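You operate a simulated robot arm through the tools that you are given. There is no shell and no other tool.

Carry out the task below with a simulated robot arm. There is one attempt and no reset: what you move stays moved.

Task
Swap the empty cartridge for the one with the earlier date.
Fine: the earlier of the two in the stand; clip it in; the empty one goes in the free middle well; no print; clamps and latch stay.

The check looks at the end state, three seconds after you hand in, the way a careful person would. Anything else that was tipped, shoved, dropped, spilled or broken makes it a failure.

Robot
A 7-joint arm with a two-finger parallel gripper, fixed in place. Base frame: the origin is at the foot of the arm, x ahead of it, y to its left, z up; the work surface is at about z = 820. Units: mm, rad, N and s.
Its first joint turns from -2.601 to 2.601 rad. Payload 3.43 kg.
The tool frame sits at the grasp point between the pads (the TCP): z along the fingers, y along the line on which they close. The tips reach 30 mm beyond it. The gripper opens to 94 mm. The fingers are 28 mm wide and 10 mm thick; the gripper's body (50 by 96 mm) begins 55 mm behind the TCP.
Orientation is that of the tool frame in the base frame, as a unit quaternion [w, x, y, z]. With the fingers straight down and closing along the base's y, the tool's x points along the base's -x, its y along +y and its z along -z.

Tools
- The arm moves only by the tool send_rows. Its argument "plan" is one flat list of numbers, 7 for each row, row after row: the shift along the base's x, y, z in cm, then the turn, a rotation vector about the base's x, y, z in rad, then the finger opening in cm, from 0 to 9.4. In form: [tx, ty, tz, rx, ry, rz, fingers, tx, ty, tz, rx, ry, rz, fingers, ...]. A call has 1 to 20 rows; each row shifts and turns the commanded pose from where the row before left it. A row lasts 0.2 s, in which the tool goes at most 50 mm and 0.15 rad; a call with a longer step from one row to the next is refused whole, and so is a gripper value outside its range. A pose out of reach is approached as far as the arm can. The call stops where the force on the tool passes 40 N (or 10 N more than at its start, if that is more) or the arm is blocked; 0.2 s more then pass. Each finger travels about 45 mm/s and halts on what it meets, pressing with about 37 N; the grip force reading is that of the motor and also rises with nothing between the fingers. The clock runs only during rows and for 0.2 s after the last one: add rows that do not move to give the fingers time. The reply holds the time, the measured pose of the TCP, the force on the tool along the base axes, the opening and the grip force, in the units named above and with some noise, with the torque about the TCP (base axes, N m) and any sound that the robot's microphone picked up, and new pictures: "pictures" is both (left out), scene, wrist or none.
- Cameras (640 x 400 px; columns grow to the right, rows downward): "scene" is fixed at [48.6, 499.2, 1725.5]; the picture's right is [0.97, -0.24, 0.00], its down [-0.20, -0.82, -0.54] and it looks along [0.13, 0.52, -0.84] (base axes); focal length 338 px, centre (320, 200). "wrist" rides on the gripper at [76, 14, -102] in the tool frame; the picture's right is [-0.18, 0.98, 0.00], its down [-0.75, -0.14, -0.64] and it looks along [-0.63, -0.12, 0.77] (tool axes); focal length 243 px, centre (320, 200). There is no depth. A picture from a camera that has moved, and an enlarged one, comes with that camera's place and axes in the base frame and with its lens.
- close_up(camera, box): a new picture of the part [left, top, right, bottom] of that camera's present view, enlarged. It takes no simulated time.
- finish_job(): hands the job in; it is judged then, once.

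Places have to be worked out from the pictures, the camera data and where the tool is seen. Open the gripper and draw the arm clear of the work before you hand the job in, unless the task says otherwise.

The tools are called after ">>>" by a JSON object that holds its "fn" and its "kwargs". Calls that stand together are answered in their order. send_rows: Moves the arm, as the interface text tells. Its arguments: {"type":"object","properties":{"plan":{"type":"array"},"pictures":{"type":"string","enum":["both","scene","wrist","none"]}},"required":["plan"]} The other tools are called the same way: close_up (camera, box) takes an enlarged picture of a part of a camera's view; finish_job () hands the job in.

At the start:

```text
clock: 0.0
ee_pos: [-177.5, 971.7, 1259.0]
tcp_rot: [-0.001, 0.0, 1.0, 0.0]
wrist_force: [0.2, -0.1, -0.2]
ft_torque: [0.01, -0.01, 0.0]
opening: 94.0
grasp_force: 0.1
```

scene: 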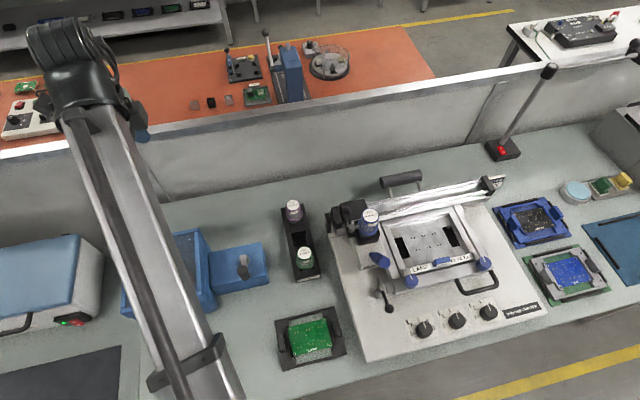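
wrist: 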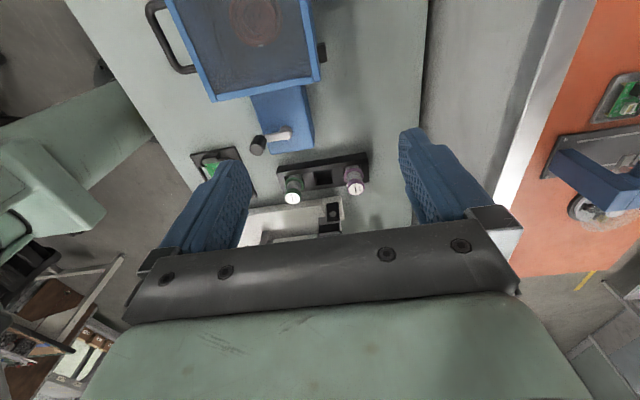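

I'll begin by enlarging the views of the stand, the printer and the cartridges; the stand appears with two cartridges and a free middle well, and a cartridge in the holder on the printer.

>>> {"fn": "close_up", "kwargs": {"camera": "scene", "box": [260, 180, 420, 300]}}

>>> {"fn": "close_up", "kwargs": {"camera": "scene", "box": [320, 160, 520, 300]}}

>>> {"fn": "close_up", "kwargs": {"camera": "wrist", "box": [240, 130, 400, 240]}}

```text
3.33 times, centred on (340, 240) of scene
camera zoom: at [48.6, 499.2, 1725.5], right [0.97, -0.24, 0.0], down [-0.2, -0.82, -0.54], along [0.13, 0.52, -0.84], focal length 1127 px, centre (253, 67)
```

zoom: 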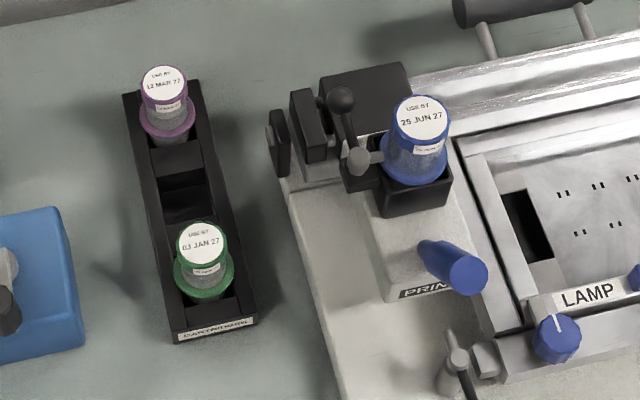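

```text
2.86 times, centred on (420, 230) of scene
camera zoom: at [48.6, 499.2, 1725.5], right [0.97, -0.24, 0.0], down [-0.2, -0.82, -0.54], along [0.13, 0.52, -0.84], focal length 966 px, centre (34, 114)
```

zoom: 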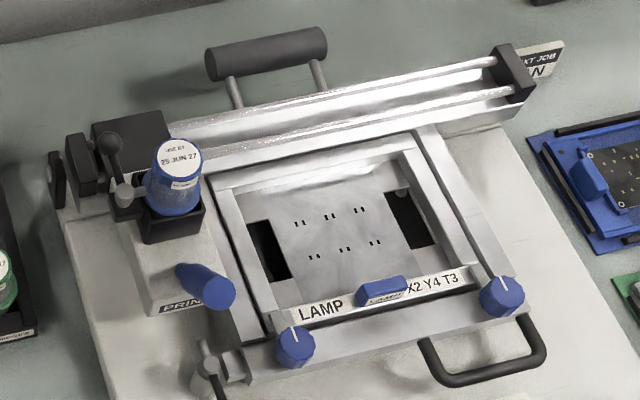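

```text
3.64 times, centred on (320, 185) of wrist
camera zoom: at [-252.7, 988.1, 1361.8], right [0.18, 0.98, 0.0], down [0.75, -0.14, 0.64], along [0.63, -0.12, -0.77], focal length 882 px, centre (320, 254)
```

zoom: 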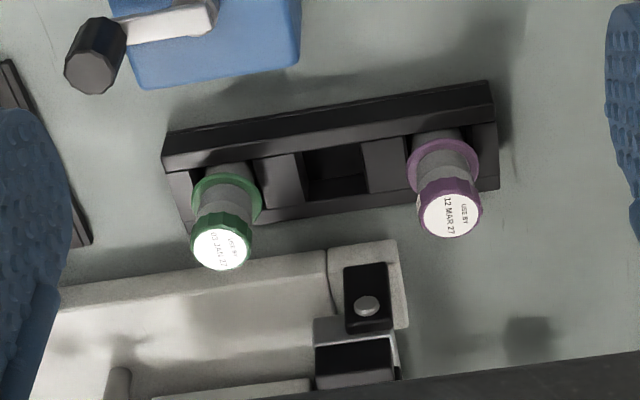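

The dates read roughly "12 MAR 27" and "03 JAN 27"; I'll enlarge more to be sure, and look at the clamp and lever at the holder.

>>> {"fn": "close_up", "kwargs": {"camera": "scene", "box": [280, 190, 320, 215]}}

>>> {"fn": "close_up", "kwargs": {"camera": "scene", "box": [290, 235, 330, 260]}}

>>> {"fn": "close_up", "kwargs": {"camera": "scene", "box": [320, 190, 400, 240]}}

>>> {"fn": "close_up", "kwargs": {"camera": "scene", "box": [270, 190, 350, 290]}}

>>> {"fn": "close_up", "kwargs": {"camera": "scene", "box": [350, 240, 430, 320]}}

```text
16.00 times, centred on (300, 202) of scene
camera zoom: at [48.6, 499.2, 1725.5], right [0.97, -0.24, 0.0], down [-0.2, -0.82, -0.54], along [0.13, 0.52, -0.84], focal length 5411 px, centre (640, 160)
```

zoom: 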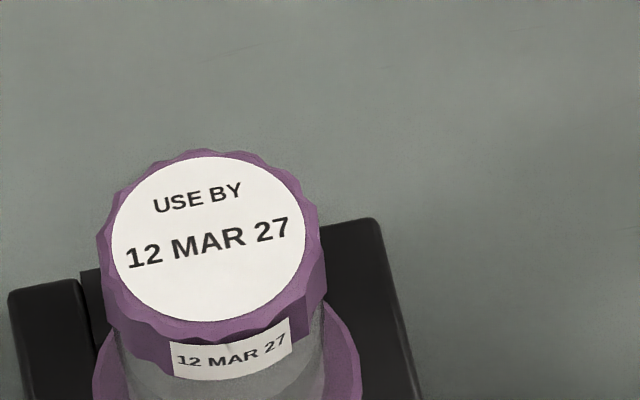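

```text
16.00 times, centred on (310, 248) of scene
camera zoom: at [48.6, 499.2, 1725.5], right [0.97, -0.24, 0.0], down [-0.2, -0.82, -0.54], along [0.13, 0.52, -0.84], focal length 5411 px, centre (480, -560)
```

zoom: 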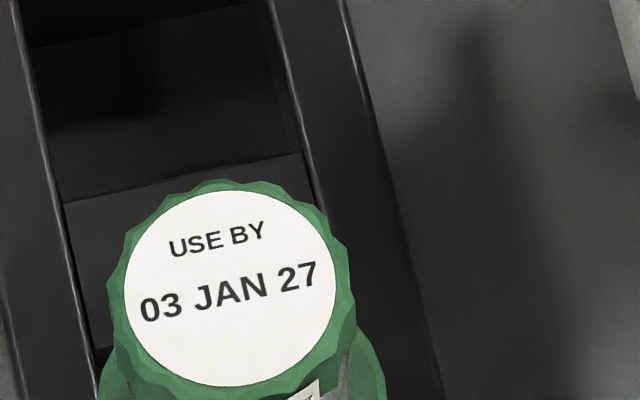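

```text
8.00 times, centred on (360, 215) of scene
camera zoom: at [48.6, 499.2, 1725.5], right [0.97, -0.24, 0.0], down [-0.2, -0.82, -0.54], along [0.13, 0.52, -0.84], focal length 2705 px, centre (0, 80)
```

zoom: 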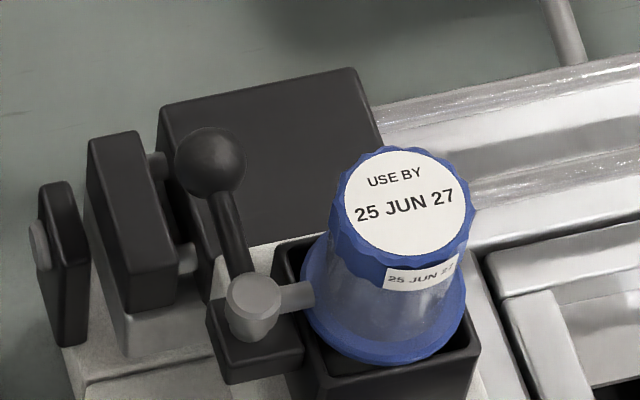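

```text
4.00 times, centred on (310, 240) of scene
camera zoom: at [48.6, 499.2, 1725.5], right [0.97, -0.24, 0.0], down [-0.2, -0.82, -0.54], along [0.13, 0.52, -0.84], focal length 1353 px, centre (360, 40)
```

zoom: 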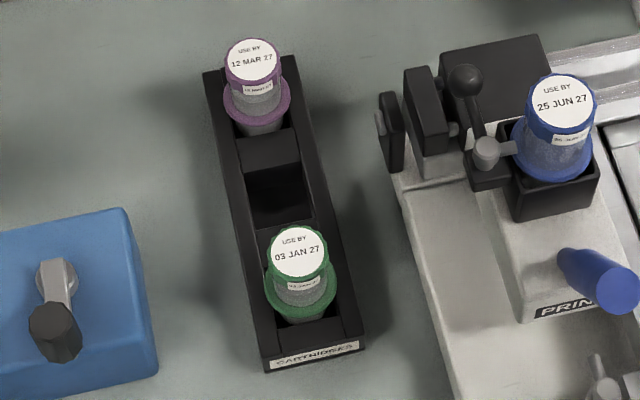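

```text
5.00 times, centred on (390, 280) of scene
camera zoom: at [48.6, 499.2, 1725.5], right [0.97, -0.24, 0.0], down [-0.2, -0.82, -0.54], along [0.13, 0.52, -0.84], focal length 1691 px, centre (-30, -200)
```

zoom: 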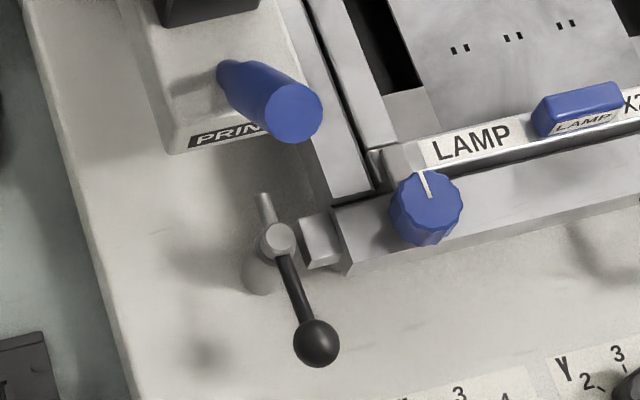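

Green "03 JAN 27" is the earlier of the two in the stand (near well, about x=97, y=854, cap top z≈913); blue "25 JUN 27" is the empty one in the holder, with a ball lever beside it. I move the tool over so the wrist camera can look at the holder from a second viewpoint.

>>> {"fn": "send_rows", "kwargs": {"plan": [3.95, -0.51, -1.85, 0, 0, 0, 9.4, 3.95, -0.51, -1.85, 0, 0, 0, 9.4, 3.95, -0.51, -1.85, 0, 0, 0, 9.4, 3.95, -0.51, -1.85, 0, 0, 0, 9.4, 3.95, -0.51, -1.85, 0, 0, 0, 9.4, 3.95, -0.51, -1.85, 0, 0, 0, 9.4], "pictures": "both"}}

```text
clock: 1.4
ee_pos: [62.3, 941.9, 1145.1]
tcp_rot: [0.001, 0.0, 1.0, 0.0]
wrist_force: [0.1, 0.3, -0.4]
ft_torque: [-0.02, 0.02, 0.0]
opening: 94.4
grasp_force: 0.0
camera wrist: at [-13.6, 959.0, 1248.3], right [0.18, 0.98, 0.0], down [0.75, -0.14, 0.64], along [0.63, -0.12, -0.77], focal length 243 px, centre (320, 200)
```

scene: 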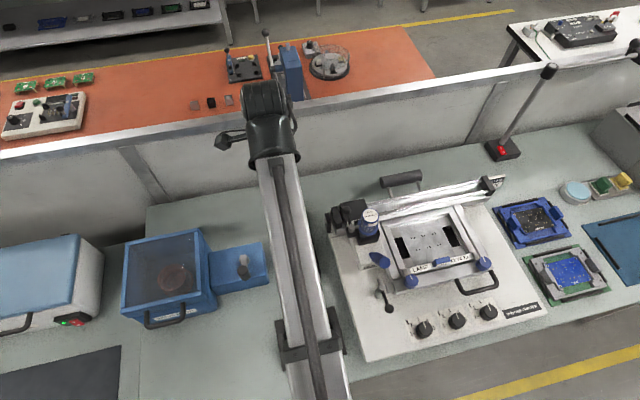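
wrist: 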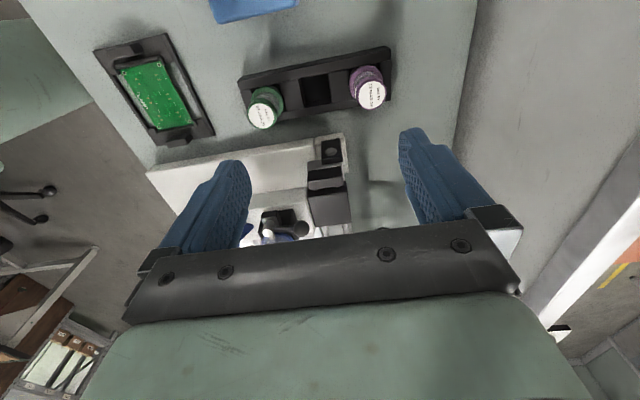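

The gripper body hides the lower half of the wrist picture, so I shift further along +x to bring the holder into the clear upper half.

>>> {"fn": "send_rows", "kwargs": {"plan": [4.7, -0.8, 0, 0, 0, 0, 9.4, 4.7, -0.8, 0, 0, 0, 0, 9.4, 4.7, -0.8, 0, 0, 0, 0, 9.4, 4.7, -0.8, 0, 0, 0, 0, 9.4, 0, 0, 0, 0, 0, 0, 9.4], "pictures": "both"}}

```text
clock: 2.6
ee_pos: [247.0, 908.5, 1148.3]
tcp_rot: [0.0, -0.001, 1.0, 0.0]
wrist_force: [0.3, -1.1, 0.6]
ft_torque: [-0.04, 0.05, 0.0]
opening: 94.2
grasp_force: 0.0
camera wrist: at [171.8, 924.6, 1250.4], right [0.18, 0.98, 0.0], down [0.75, -0.14, 0.64], along [0.63, -0.12, -0.77], focal length 243 px, centre (320, 200)
```

scene: 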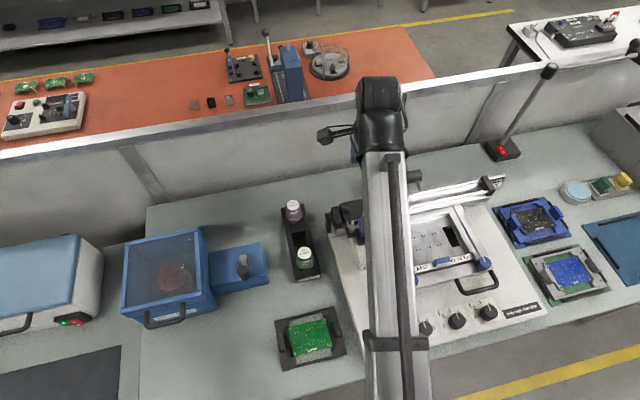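
wrist: 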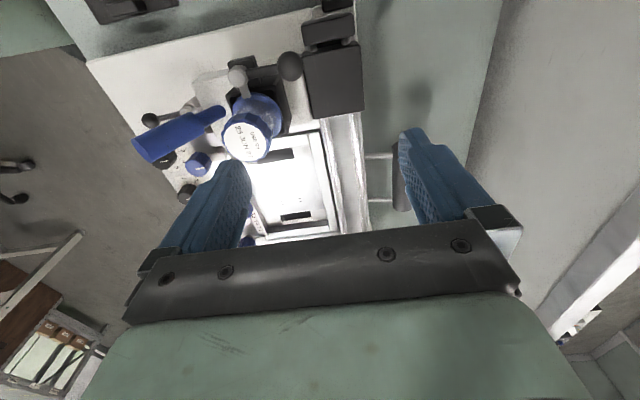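

Now the holder is in clear view; I enlarge the wrist view around the cartridge and lever.

>>> {"fn": "close_up", "kwargs": {"camera": "wrist", "box": [200, 40, 360, 180]}}

>>> {"fn": "close_up", "kwargs": {"camera": "wrist", "box": [215, 50, 315, 130]}}

>>> {"fn": "close_up", "kwargs": {"camera": "wrist", "box": [100, 40, 260, 200]}}

```text
2.86 times, centred on (280, 110) of wrist
camera zoom: at [171.8, 924.6, 1250.4], right [0.18, 0.98, 0.0], down [0.75, -0.14, 0.64], along [0.63, -0.12, -0.77], focal length 693 px, centre (434, 457)
```

zoom: 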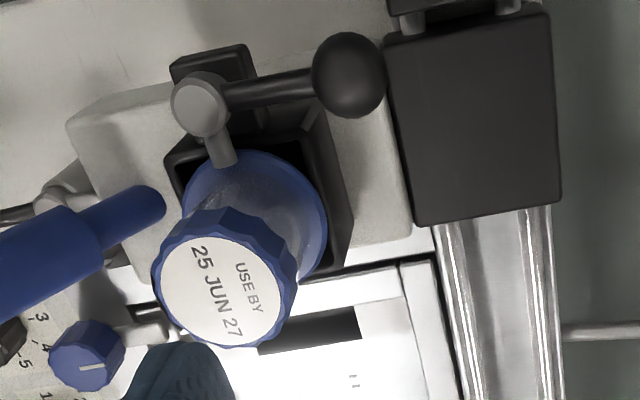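

```text
5.00 times, centred on (265, 90) of wrist
camera zoom: at [171.8, 924.6, 1250.4], right [0.18, 0.98, 0.0], down [0.75, -0.14, 0.64], along [0.63, -0.12, -0.77], focal length 1213 px, centre (595, 750)
```

zoom: 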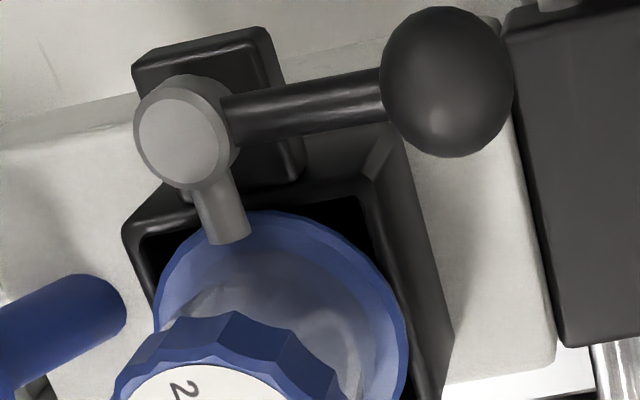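

```text
2.50 times, centred on (180, 120) of wrist
camera zoom: at [171.8, 924.6, 1250.4], right [0.18, 0.98, 0.0], down [0.75, -0.14, 0.64], along [0.63, -0.12, -0.77], focal length 606 px, centre (670, 400)
```

zoom: 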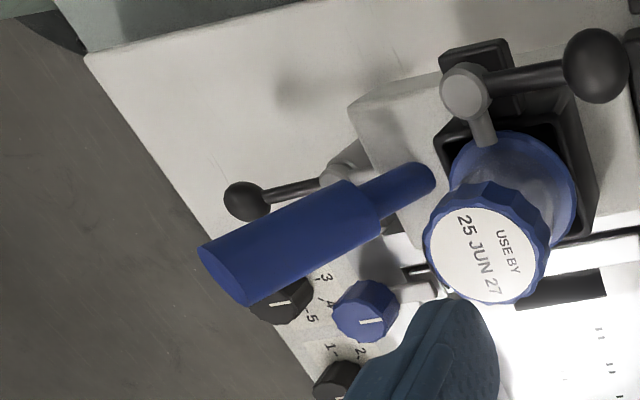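

By triangulating the two views I place the blue cap top at about (254, 844, 1059), and the clip lever's pivot at (212, 844, ~1019) with its ball at (212, 891, 1022) and its stub lying over the flange. I take closer looks at the stand wells and the lever before moving.

>>> {"fn": "close_up", "kwargs": {"camera": "scene", "box": [275, 195, 331, 235]}}

>>> {"fn": "close_up", "kwargs": {"camera": "scene", "box": [280, 215, 330, 285]}}

>>> {"fn": "close_up", "kwargs": {"camera": "wrist", "box": [270, 0, 390, 120]}}

```text
10.00 times, centred on (303, 215) of scene
camera zoom: at [48.6, 499.2, 1725.5], right [0.97, -0.24, 0.0], down [-0.2, -0.82, -0.54], along [0.13, 0.52, -0.84], focal length 3382 px, centre (490, 50)
```

zoom: 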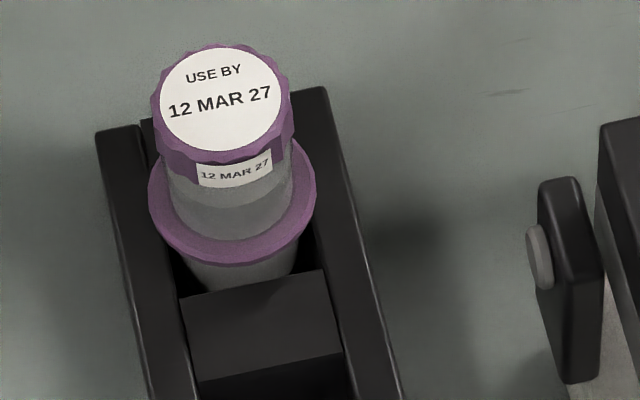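

```text
5.71 times, centred on (305, 250) of scene
camera zoom: at [48.6, 499.2, 1725.5], right [0.97, -0.24, 0.0], down [-0.2, -0.82, -0.54], along [0.13, 0.52, -0.84], focal length 1932 px, centre (406, -86)
```

zoom: 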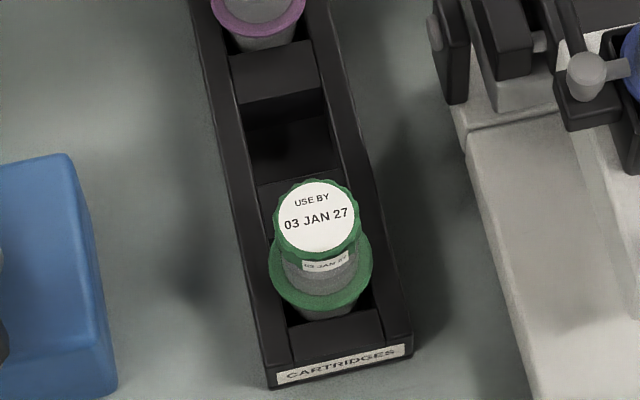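

```text
3.33 times, centred on (330, 60) of wrist
camera zoom: at [171.8, 924.6, 1250.4], right [0.18, 0.98, 0.0], down [0.75, -0.14, 0.64], along [0.63, -0.12, -0.77], focal length 809 px, centre (287, 667)
```

zoom: 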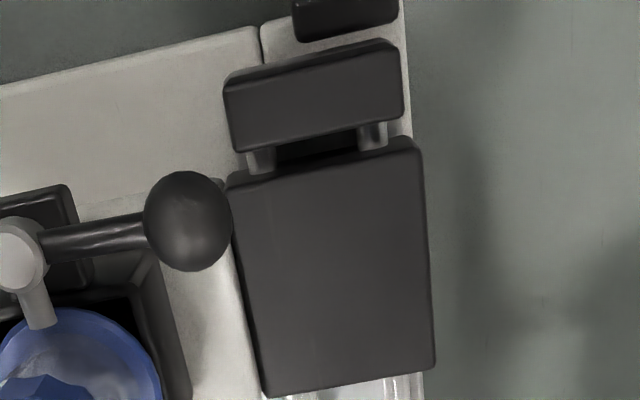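

The cartridges' flanges rest on the rails of the stand and the holder, and the clip lever must swing outward (handle toward −x) to free the blue flange. I yaw the tool −90° high above the ball to see whether the wrist allows it and to get a view from the +y side.

>>> {"fn": "send_rows", "kwargs": {"plan": [-0.32, -0.16, 0, 0, 0, -0.1428, 9.4, -0.32, -0.16, 0, 0, 0, -0.1428, 9.4, -0.32, -0.16, 0, 0, 0, -0.1428, 9.4, -0.32, -0.16, 0, 0, 0, -0.1428, 9.4, -0.32, -0.16, 0, 0, 0, -0.1428, 9.4, -0.32, -0.16, 0, 0, 0, -0.1428, 9.4, -0.32, -0.16, 0, 0, 0, -0.1428, 9.4, -0.32, -0.16, 0, 0, 0, -0.1428, 9.4, -0.32, -0.16, 0, 0, 0, -0.1428, 9.4, -0.32, -0.16, 0, 0, 0, -0.1428, 9.4, -0.32, -0.16, 0, 0, 0, -0.1428, 9.4, 0, 0, 0, 0, 0, 0, 9.4, 0, 0, 0, 0, 0, 0, 9.4], "pictures": "both"}}

```text
clock: 5.4
ee_pos: [212.6, 891.9, 1148.4]
tcp_rot: [0.001, 0.707, 0.707, 0.0]
wrist_force: [-1.0, 0.1, 0.3]
ft_torque: [0.02, 0.02, 0.0]
opening: 94.1
grasp_force: 0.1
camera wrist: at [227.0, 970.0, 1250.5], right [0.98, -0.18, 0.0], down [-0.14, -0.75, 0.64], along [-0.12, -0.63, -0.77], focal length 243 px, centre (320, 200)
```

scene: 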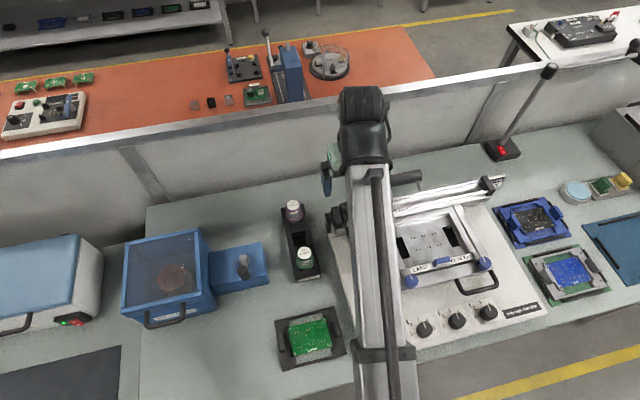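
wrist: 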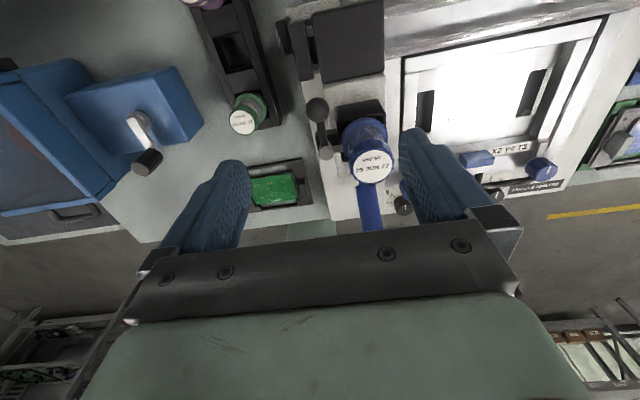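

The yaw worked. I enlarge this new viewpoint to check the ball, lever, holder and stand positions.

>>> {"fn": "close_up", "kwargs": {"camera": "wrist", "box": [290, 80, 410, 190]}}

>>> {"fn": "close_up", "kwargs": {"camera": "wrist", "box": [180, 0, 300, 140]}}

```text
3.64 times, centred on (350, 135) of wrist
camera zoom: at [227.0, 970.0, 1250.5], right [0.98, -0.18, 0.0], down [-0.14, -0.75, 0.64], along [-0.12, -0.63, -0.77], focal length 882 px, centre (211, 436)
```

zoom: 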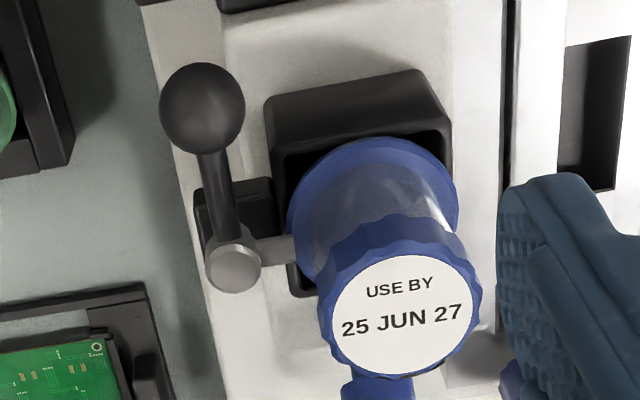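

```text
2.86 times, centred on (240, 70) of wrist
camera zoom: at [227.0, 970.0, 1250.5], right [0.98, -0.18, 0.0], down [-0.14, -0.75, 0.64], along [-0.12, -0.63, -0.77], focal length 693 px, centre (549, 571)
```

zoom: 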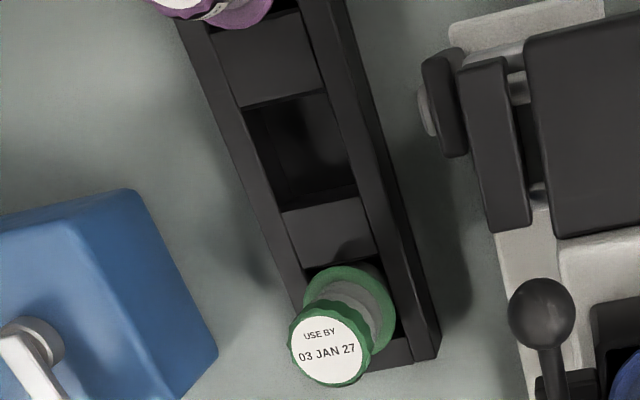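

From several views the ball is at about (210.3, 891.1, 1023) and the pivot at (210, 843.6), so the lever radius is about 47.5 mm. I narrow the fingers to 40 mm and come down to straddle the ball with the pads on its ±x sides, stopping slightly high for a check.

>>> {"fn": "send_rows", "kwargs": {"plan": [-0.1, -0.02, 0, 0, 0, 0, 4.0, -0.1, -0.02, 0, 0, 0, 0, 4.0, 0, 0, -3.0, 0, 0, 0, 4.0, 0, 0, -3.0, 0, 0, 0, 4.0, 0, 0, -3.0, 0, 0, 0, 4.0, 0, 0, 0, 0, 0, 0, 4.0], "pictures": "both"}}

```text
clock: 6.8
ee_pos: [210.7, 891.3, 1057.9]
tcp_rot: [0.0, 0.707, 0.707, 0.0]
wrist_force: [0.1, 0.3, -0.7]
ft_torque: [0.0, -0.04, -0.01]
opening: 40.1
grasp_force: 0.1
camera wrist: at [224.4, 970.1, 1160.5], right [0.98, -0.18, 0.0], down [-0.14, -0.75, 0.64], along [-0.12, -0.63, -0.77], focal length 243 px, centre (320, 200)
```

scene: 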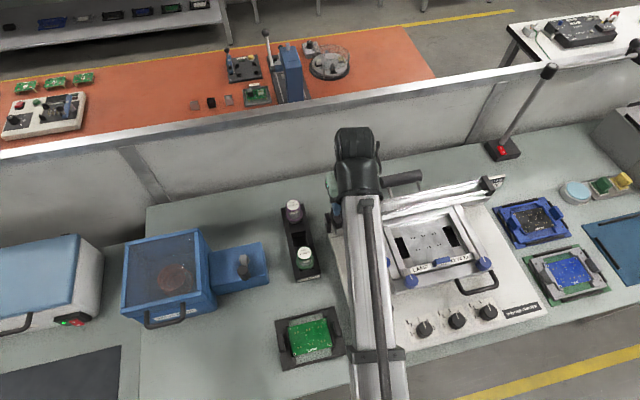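
wrist: 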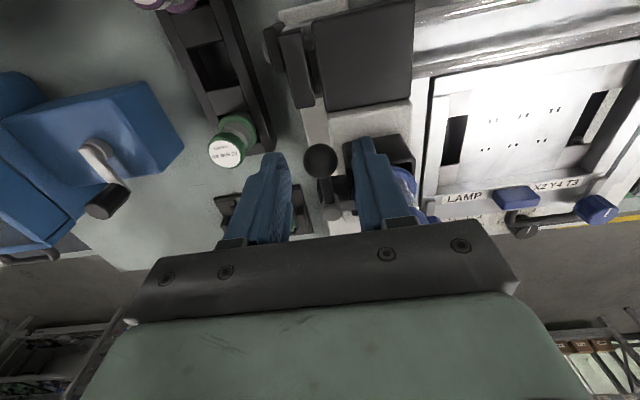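

>>> {"fn": "close_up", "kwargs": {"camera": "wrist", "box": [240, 120, 430, 240]}}

```text
3.33 times, centred on (335, 180) of wrist
camera zoom: at [224.4, 970.1, 1160.5], right [0.98, -0.18, 0.0], down [-0.14, -0.75, 0.64], along [-0.12, -0.63, -0.77], focal length 809 px, centre (270, 267)
```

zoom: 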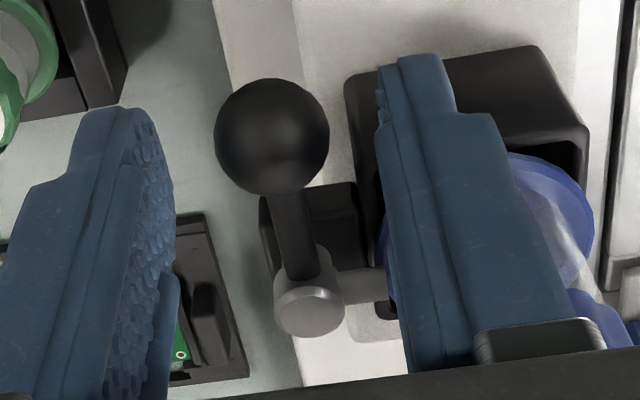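

The ball sits centred between the fingers. I go down to z≈1030 and close on the ball to measure it.

>>> {"fn": "send_rows", "kwargs": {"plan": [0, 0, -1.0, 0, 0, 0, 4.0, 0, 0, -1.0, 0, 0, 0, 4.0, 0, 0, -0.8, 0, 0, 0, 4.0, 0, 0, 0, 0, 0, 0, 3.0, 0, 0, 0, 0, 0, 0, 2.4, 0, 0, 0, 0, 0, 0, 2.0, 0, 0, 0, 0, 0, 0, 2.0], "pictures": "wrist"}}

```text
clock: 8.4
ee_pos: [209.9, 892.3, 1030.4]
tcp_rot: [0.0, 0.707, 0.708, 0.0]
wrist_force: [-1.1, 0.0, 0.7]
ft_torque: [0.02, 0.04, -0.04]
opening: 21.5
grasp_force: 4.2
camera wrist: at [225.4, 969.5, 1133.0], right [0.98, -0.18, 0.0], down [-0.14, -0.75, 0.64], along [-0.12, -0.63, -0.77], focal length 243 px, centre (320, 200)
```

wrist: 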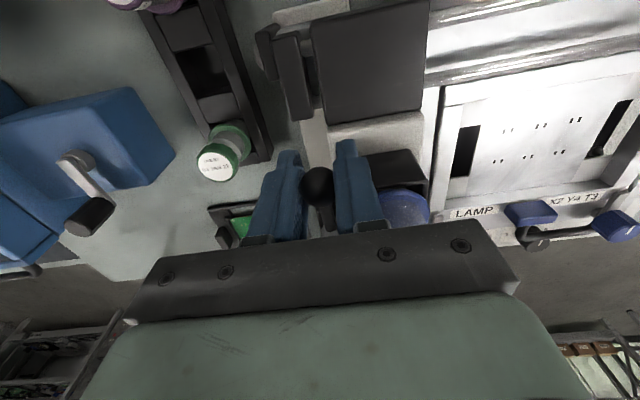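

The fingers meet the ball at about 22 mm. I loosen very slightly to a close cage and swing the lever the first 30° counter-clockwise (handle toward −x), turning the tool with it.

>>> {"fn": "send_rows", "kwargs": {"plan": [0, 0, 0, 0, 0, 0, 2.3, -0.6225, -0.041, 0, 0, 0, 0.1309, 2.3, -0.612, -0.1216, 0, 0, 0, 0.1309, 2.3, -0.591, -0.2003, 0, 0, 0, 0.1309, 2.3, -0.5595, -0.2762, 0, 0, 0, 0.1309, 2.3], "pictures": "wrist"}}

```text
clock: 9.6
ee_pos: [187.6, 884.0, 1030.9]
tcp_rot: [0.0, 0.499, 0.867, 0.0]
wrist_force: [0.8, -0.4, -0.2]
ft_torque: [0.01, 0.0, 0.02]
opening: 23.1
grasp_force: 0.0
camera wrist: at [161.4, 960.5, 1133.0], right [0.94, 0.33, 0.0], down [0.26, -0.72, 0.64], along [0.21, -0.61, -0.77], focal length 243 px, centre (320, 200)
```

wrist: 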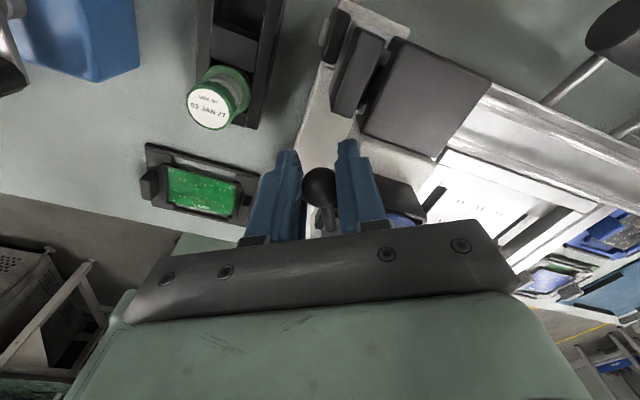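

The ball follows smoothly with almost no force. I continue the swing to 90°.

>>> {"fn": "send_rows", "kwargs": {"plan": [-0.519, -0.3463, 0, 0, 0, 0.1309, 2.3, -0.4689, -0.4117, 0, 0, 0, 0.1309, 2.3, -0.4117, -0.4689, 0, 0, 0, 0.1309, 2.3, -0.3463, -0.519, 0, 0, 0, 0.1309, 2.3, -0.2762, -0.5595, 0, 0, 0, 0.1309, 2.3, -0.2003, -0.591, 0, 0, 0, 0.1309, 2.3, -0.1216, -0.612, 0, 0, 0, 0.1309, 2.3, -0.041, -0.6225, 0, 0, 0, 0.1309, 2.3], "pictures": "both"}}

```text
clock: 11.4
ee_pos: [163.6, 843.7, 1031.7]
tcp_rot: [0.001, -0.002, 1.0, 0.0]
wrist_force: [1.5, 2.7, -0.2]
ft_torque: [-0.01, -0.01, 0.0]
opening: 24.4
grasp_force: 1.7
camera wrist: at [87.3, 859.4, 1133.3], right [0.18, 0.98, 0.0], down [0.75, -0.14, 0.64], along [0.63, -0.12, -0.77], focal length 243 px, centre (320, 200)
```

scene: 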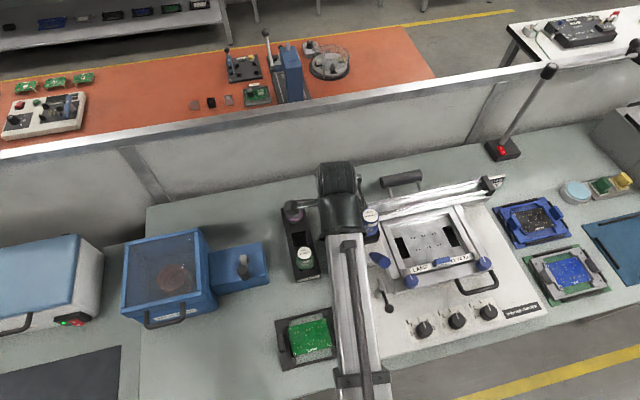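
wrist: 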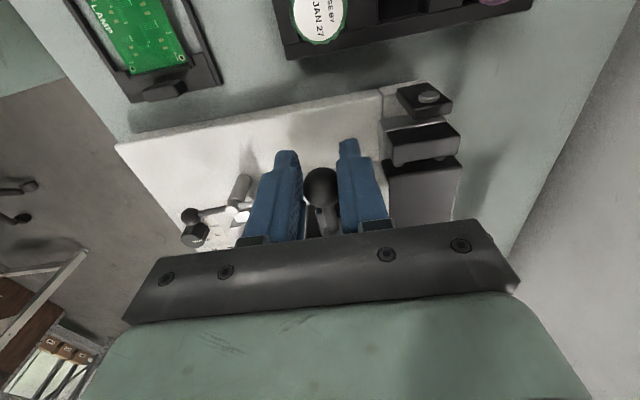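

The lever is at about 90°, with a slight 2.7 N reaction suggesting its stop. I open the fingers, rise clear and look.

>>> {"fn": "send_rows", "kwargs": {"plan": [0, 0, 0, 0, 0, 0, 3.2, 0, 0, 0, 0, 0, 0, 4.0, 0, 0, 0, 0, 0, 0, 4.0, 0, 0, 2.0, 0, 0, 0, 4.0, 0, 0, 4.0, 0, 0, 0, 4.0, 0, 0, 4.0, 0, 0, 0, 4.0, -3.0, 0, 2.0, 0, 0, 0, 6.0, -4.0, 0, 0, 0, 0, 0, 7.0, -4.0, 0, 0, 0, 0, 0, 7.0, 0, 0, 0, 0, 0, 0, 7.0], "pictures": "both"}}

```text
clock: 13.6
ee_pos: [53.1, 843.0, 1152.8]
tcp_rot: [0.0, 0.0, 1.0, -0.001]
wrist_force: [0.2, -0.4, -0.4]
ft_torque: [0.01, 0.02, 0.02]
opening: 69.8
grasp_force: 0.1
camera wrist: at [-24.0, 859.3, 1254.5], right [0.18, 0.98, 0.0], down [0.75, -0.14, 0.64], along [0.63, -0.12, -0.77], focal length 243 px, centre (320, 200)
```

scene: 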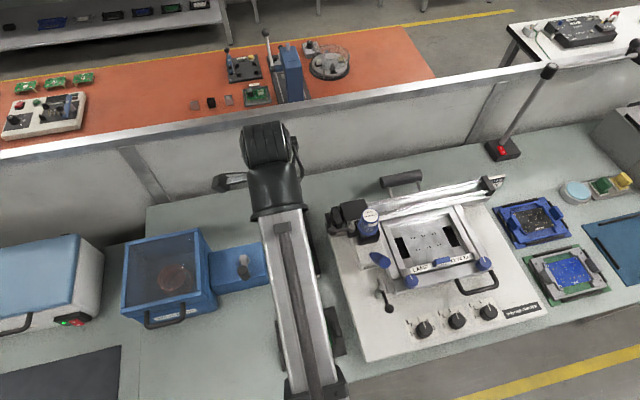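
wrist: 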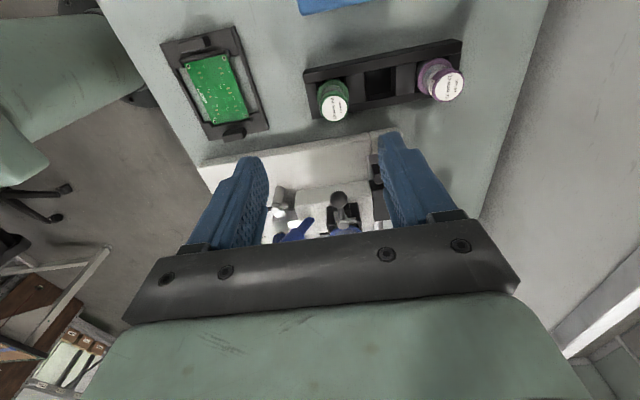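

>>> {"fn": "close_up", "kwargs": {"camera": "scene", "box": [320, 190, 400, 240]}}

>>> {"fn": "close_up", "kwargs": {"camera": "wrist", "box": [290, 20, 480, 130]}}

>>> {"fn": "close_up", "kwargs": {"camera": "wrist", "box": [260, 170, 400, 240]}}

```text
8.00 times, centred on (360, 215) of scene
camera zoom: at [48.6, 499.2, 1725.5], right [0.97, -0.24, 0.0], down [-0.2, -0.82, -0.54], along [0.13, 0.52, -0.84], focal length 2705 px, centre (0, 80)
```

zoom: 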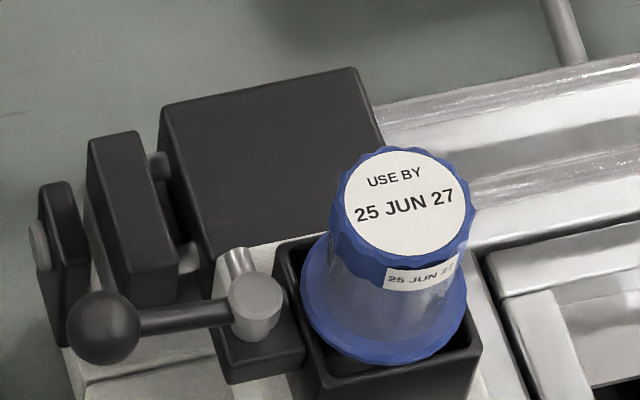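

```text
3.37 times, centred on (385, 75) of wrist
camera zoom: at [-24.0, 859.3, 1254.5], right [0.18, 0.98, 0.0], down [0.75, -0.14, 0.64], along [0.63, -0.12, -0.77], focal length 817 px, centre (101, 621)
```

zoom: 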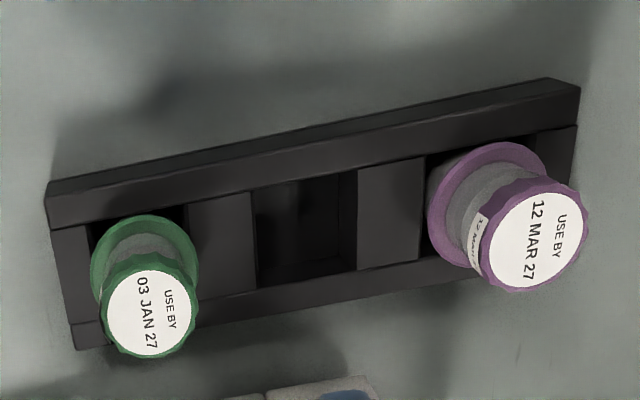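

```text
4.57 times, centred on (330, 205) of wrist
camera zoom: at [-24.0, 859.3, 1254.5], right [0.18, 0.98, 0.0], down [0.75, -0.14, 0.64], along [0.63, -0.12, -0.77], focal length 1109 px, centre (274, 177)
```

zoom: 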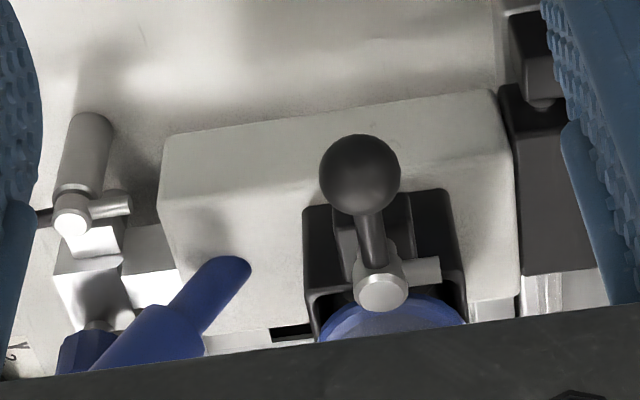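

The clip stub now points to +y, clear of the blue flange. I move above the blue cartridge (about (252, 844.5)) at a safe height with the fingers closing along y, and check alignment.

>>> {"fn": "send_rows", "kwargs": {"plan": [3.98, 0.03, 0, 0, 0, 0, 7.0, 3.98, 0.03, 0, 0, 0, 0, 7.0, 3.98, 0.03, 0, 0, 0, 0, 7.0, 3.98, 0.03, 0, 0, 0, 0, 7.0, 3.98, 0.03, 0, 0, 0, 0, 7.0, 0, 0, -2.5, 0, 0, 0, 7.0, 0, 0, 0, 0, 0, 0, 7.0], "pictures": "both"}}

```text
clock: 15.2
ee_pos: [252.7, 846.7, 1125.2]
tcp_rot: [0.0, 0.001, 1.0, 0.0]
wrist_force: [0.7, -0.5, -0.2]
ft_torque: [0.02, 0.02, -0.01]
opening: 70.2
grasp_force: 0.3
camera wrist: at [176.6, 862.8, 1227.5], right [0.18, 0.98, 0.0], down [0.75, -0.14, 0.64], along [0.63, -0.12, -0.77], focal length 243 px, centre (320, 200)
```

scene: 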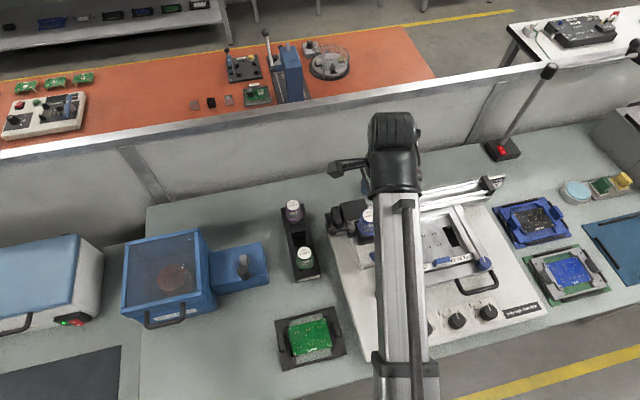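
wrist: 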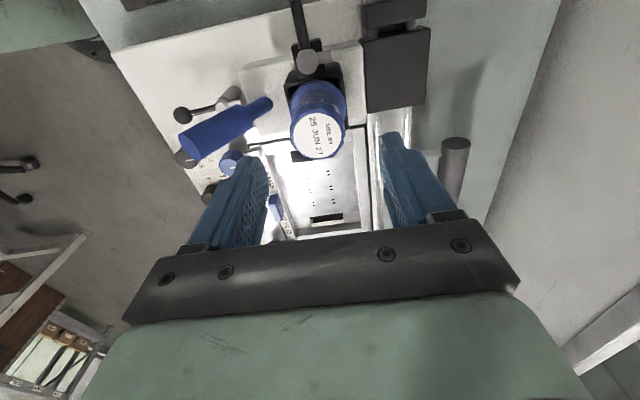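

>>> {"fn": "close_up", "kwargs": {"camera": "wrist", "box": [260, 40, 380, 170]}}

```text
3.08 times, centred on (320, 105) of wrist
camera zoom: at [176.6, 862.8, 1227.5], right [0.18, 0.98, 0.0], down [0.75, -0.14, 0.64], along [0.63, -0.12, -0.77], focal length 746 px, centre (320, 492)
```

zoom: 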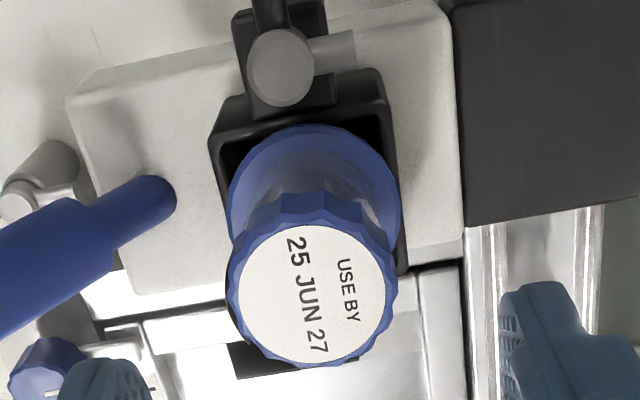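

The cap centre is about +1 mm x, −2.4 mm y from the tool axis, and the surroundings are clear. I correct, descend so the pads cover the cap (tips well above the flange), and check before closing.

>>> {"fn": "send_rows", "kwargs": {"plan": [0.1, -0.24, 0, 0, 0, 0, 6.2, 0, 0, -2.5, 0, 0, 0, 6.2, 0, 0, -2.5, 0, 0, 0, 6.2, 0, 0, -1.5, 0, 0, 0, 6.2, 0, 0, -1.1, 0, 0, 0, 6.2, 0, 0, 0, 0, 0, 0, 6.2], "pictures": "wrist"}}

>>> {"fn": "close_up", "kwargs": {"camera": "wrist", "box": [220, 100, 420, 240]}}

```text
clock: 16.6
ee_pos: [253.9, 844.2, 1049.0]
tcp_rot: [-0.001, -0.001, 1.0, 0.001]
wrist_force: [-0.4, -0.6, 0.2]
ft_torque: [-0.04, 0.0, 0.01]
opening: 61.9
grasp_force: 0.0
camera wrist: at [177.3, 860.0, 1151.7], right [0.18, 0.98, 0.0], down [0.75, -0.14, 0.64], along [0.63, -0.12, -0.77], focal length 243 px, centre (320, 200)
```

wrist: 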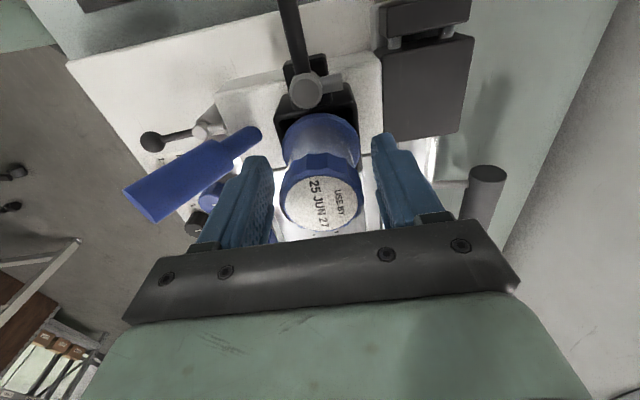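

```text
2.86 times, centred on (320, 170) of wrist
camera zoom: at [177.3, 860.0, 1151.7], right [0.18, 0.98, 0.0], down [0.75, -0.14, 0.64], along [0.63, -0.12, -0.77], focal length 693 px, centre (320, 286)
```

zoom: 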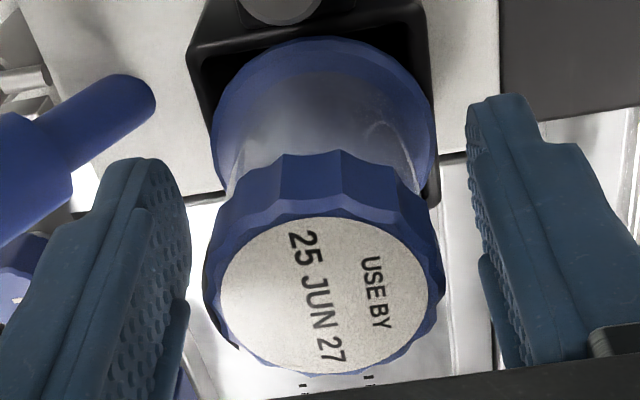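

The cap is centred between the pads (within ~0.6 mm). I close the fingers on it.

>>> {"fn": "send_rows", "kwargs": {"plan": [0, 0, 0, 0, 0, 0, 5.0, 0, 0, 0, 0, 0, 0, 4.2, 0, 0, 0, 0, 0, 0, 3.6, 0, 0, 0, 0, 0, 0, 3.0, 0, 0, 0, 0, 0, 0, 3.0, 0, 0, 0, 0, 0, 0, 3.0], "pictures": "wrist"}}

```text
clock: 18.0
ee_pos: [253.9, 843.7, 1050.7]
tcp_rot: [0.0, 0.0, 1.0, 0.0]
wrist_force: [0.1, 1.3, 0.6]
ft_torque: [0.08, -0.01, -0.02]
opening: 37.7
grasp_force: 37.3
camera wrist: at [177.4, 860.0, 1151.8], right [0.18, 0.98, 0.0], down [0.75, -0.14, 0.64], along [0.63, -0.12, -0.77], focal length 243 px, centre (320, 200)
```

wrist: 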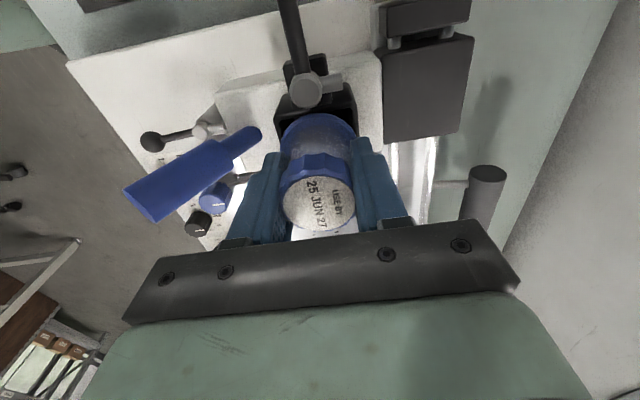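

Firm grip on the cap (37 N at 37.7 mm). I lift gently, watching the force.

>>> {"fn": "send_rows", "kwargs": {"plan": [0, 0, 0.5, 0, 0, 0, 3.0, 0, 0, 1.0, 0, 0, 0, 3.0, 0, 0, 1.5, 0, 0, 0, 3.0, 0, 0, 0, 0, 0, 0, 3.0], "pictures": "both"}}

>>> {"fn": "close_up", "kwargs": {"camera": "scene", "box": [320, 170, 440, 250]}}

>>> {"fn": "close_up", "kwargs": {"camera": "wrist", "box": [240, 50, 400, 240]}}

```text
clock: 19.0
ee_pos: [253.3, 842.5, 1078.7]
tcp_rot: [0.0, 0.001, 1.0, 0.0]
wrist_force: [0.8, 0.8, -3.1]
ft_torque: [0.0, 0.01, 0.0]
opening: 37.5
grasp_force: 37.2
camera wrist: at [177.1, 859.0, 1181.6], right [0.18, 0.98, 0.0], down [0.75, -0.14, 0.64], along [0.63, -0.12, -0.77], focal length 243 px, centre (320, 200)
```

scene: 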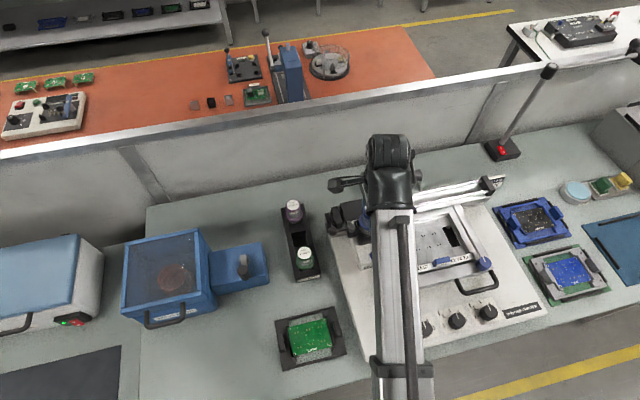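
wrist: 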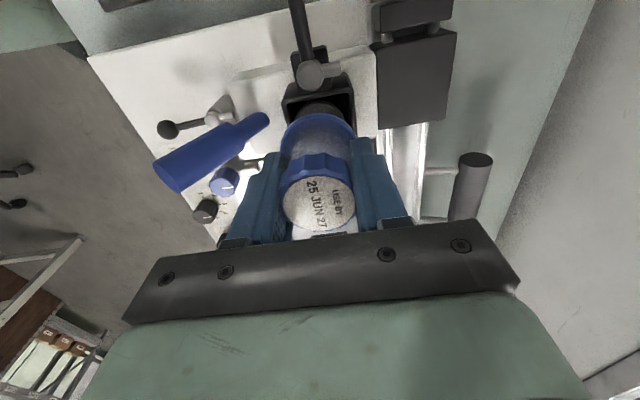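

```text
5.00 times, centred on (380, 210) of scene
camera zoom: at [48.6, 499.2, 1725.5], right [0.97, -0.24, 0.0], down [-0.2, -0.82, -0.54], along [0.13, 0.52, -0.84], focal length 1691 px, centre (20, 150)
```

zoom: 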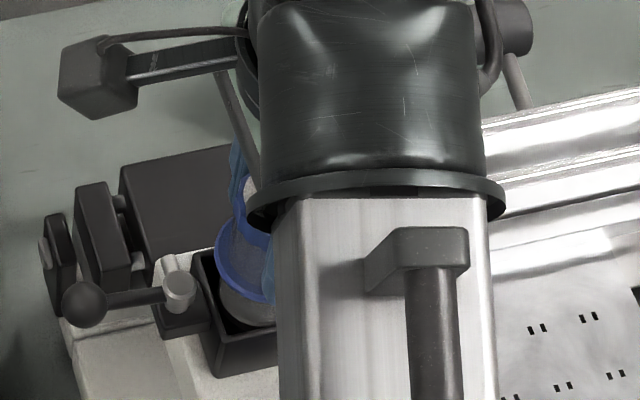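

```text
2.11 times, centred on (320, 145) of wrist
camera zoom: at [177.1, 859.0, 1181.6], right [0.18, 0.98, 0.0], down [0.75, -0.14, 0.64], along [0.63, -0.12, -0.77], focal length 511 px, centre (320, 316)
```

zoom: 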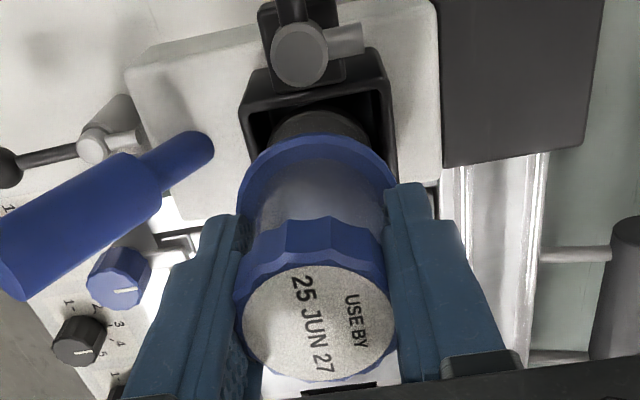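

The cartridge came free cleanly (about 3 N of weight). I raise it well above everything and then look at its lower end.

>>> {"fn": "send_rows", "kwargs": {"plan": [0, 0, 2.0, 0, 0, 0, 3.0, 0, 0, 3.0, 0, 0, 0, 3.0, 0, 0, 3.0, 0, 0, 0, 3.0, 0, 0, 0, 0, 0, 0, 3.0], "pictures": "both"}}

>>> {"fn": "close_up", "kwargs": {"camera": "wrist", "box": [240, 50, 400, 240]}}

>>> {"fn": "close_up", "kwargs": {"camera": "scene", "box": [320, 150, 440, 250]}}

```text
clock: 20.0
ee_pos: [254.2, 842.8, 1159.9]
tcp_rot: [0.0, 0.0, 1.0, 0.0]
wrist_force: [0.2, 0.8, -1.8]
ft_torque: [0.01, -0.02, 0.04]
opening: 37.5
grasp_force: 36.5
camera wrist: at [177.8, 858.4, 1261.5], right [0.18, 0.98, 0.0], down [0.75, -0.14, 0.64], along [0.63, -0.12, -0.77], focal length 243 px, centre (320, 200)
```

scene: 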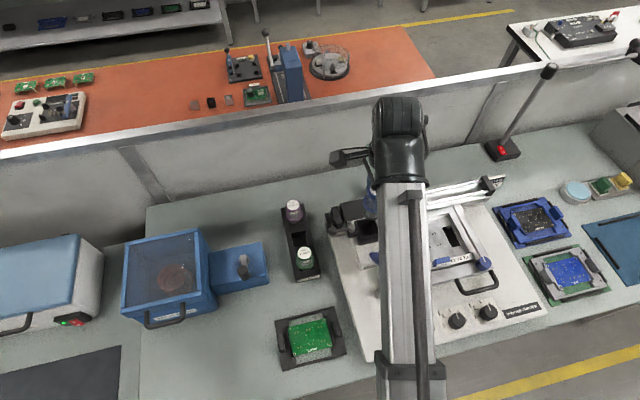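
wrist: 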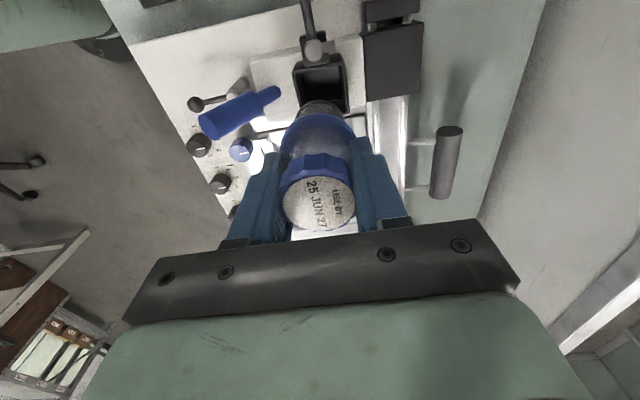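

```text
2.11 times, centred on (320, 145) of wrist
camera zoom: at [177.8, 858.4, 1261.5], right [0.18, 0.98, 0.0], down [0.75, -0.14, 0.64], along [0.63, -0.12, -0.77], focal length 511 px, centre (320, 316)
```

zoom: 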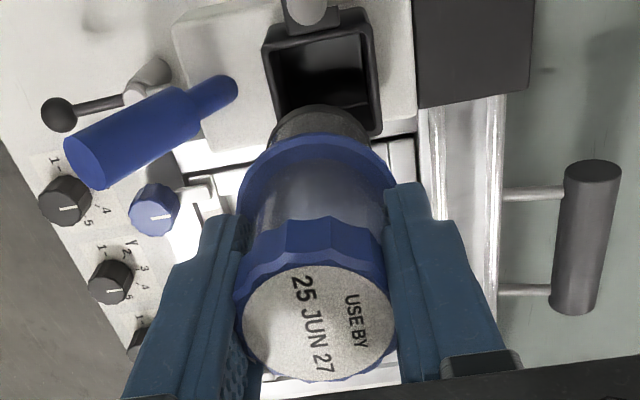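

```text
4.00 times, centred on (380, 200) of scene
camera zoom: at [48.6, 499.2, 1725.5], right [0.97, -0.24, 0.0], down [-0.2, -0.82, -0.54], along [0.13, 0.52, -0.84], focal length 1353 px, centre (80, 200)
```

zoom: 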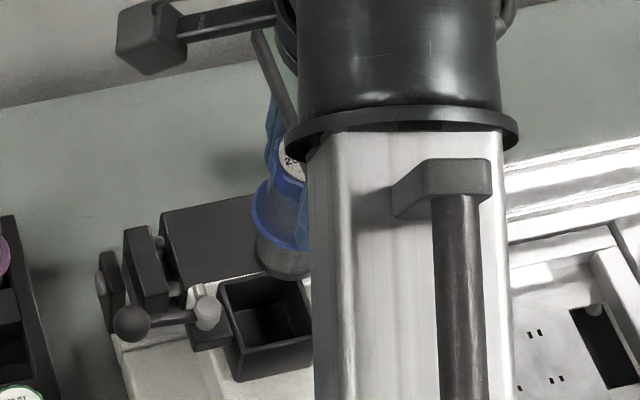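

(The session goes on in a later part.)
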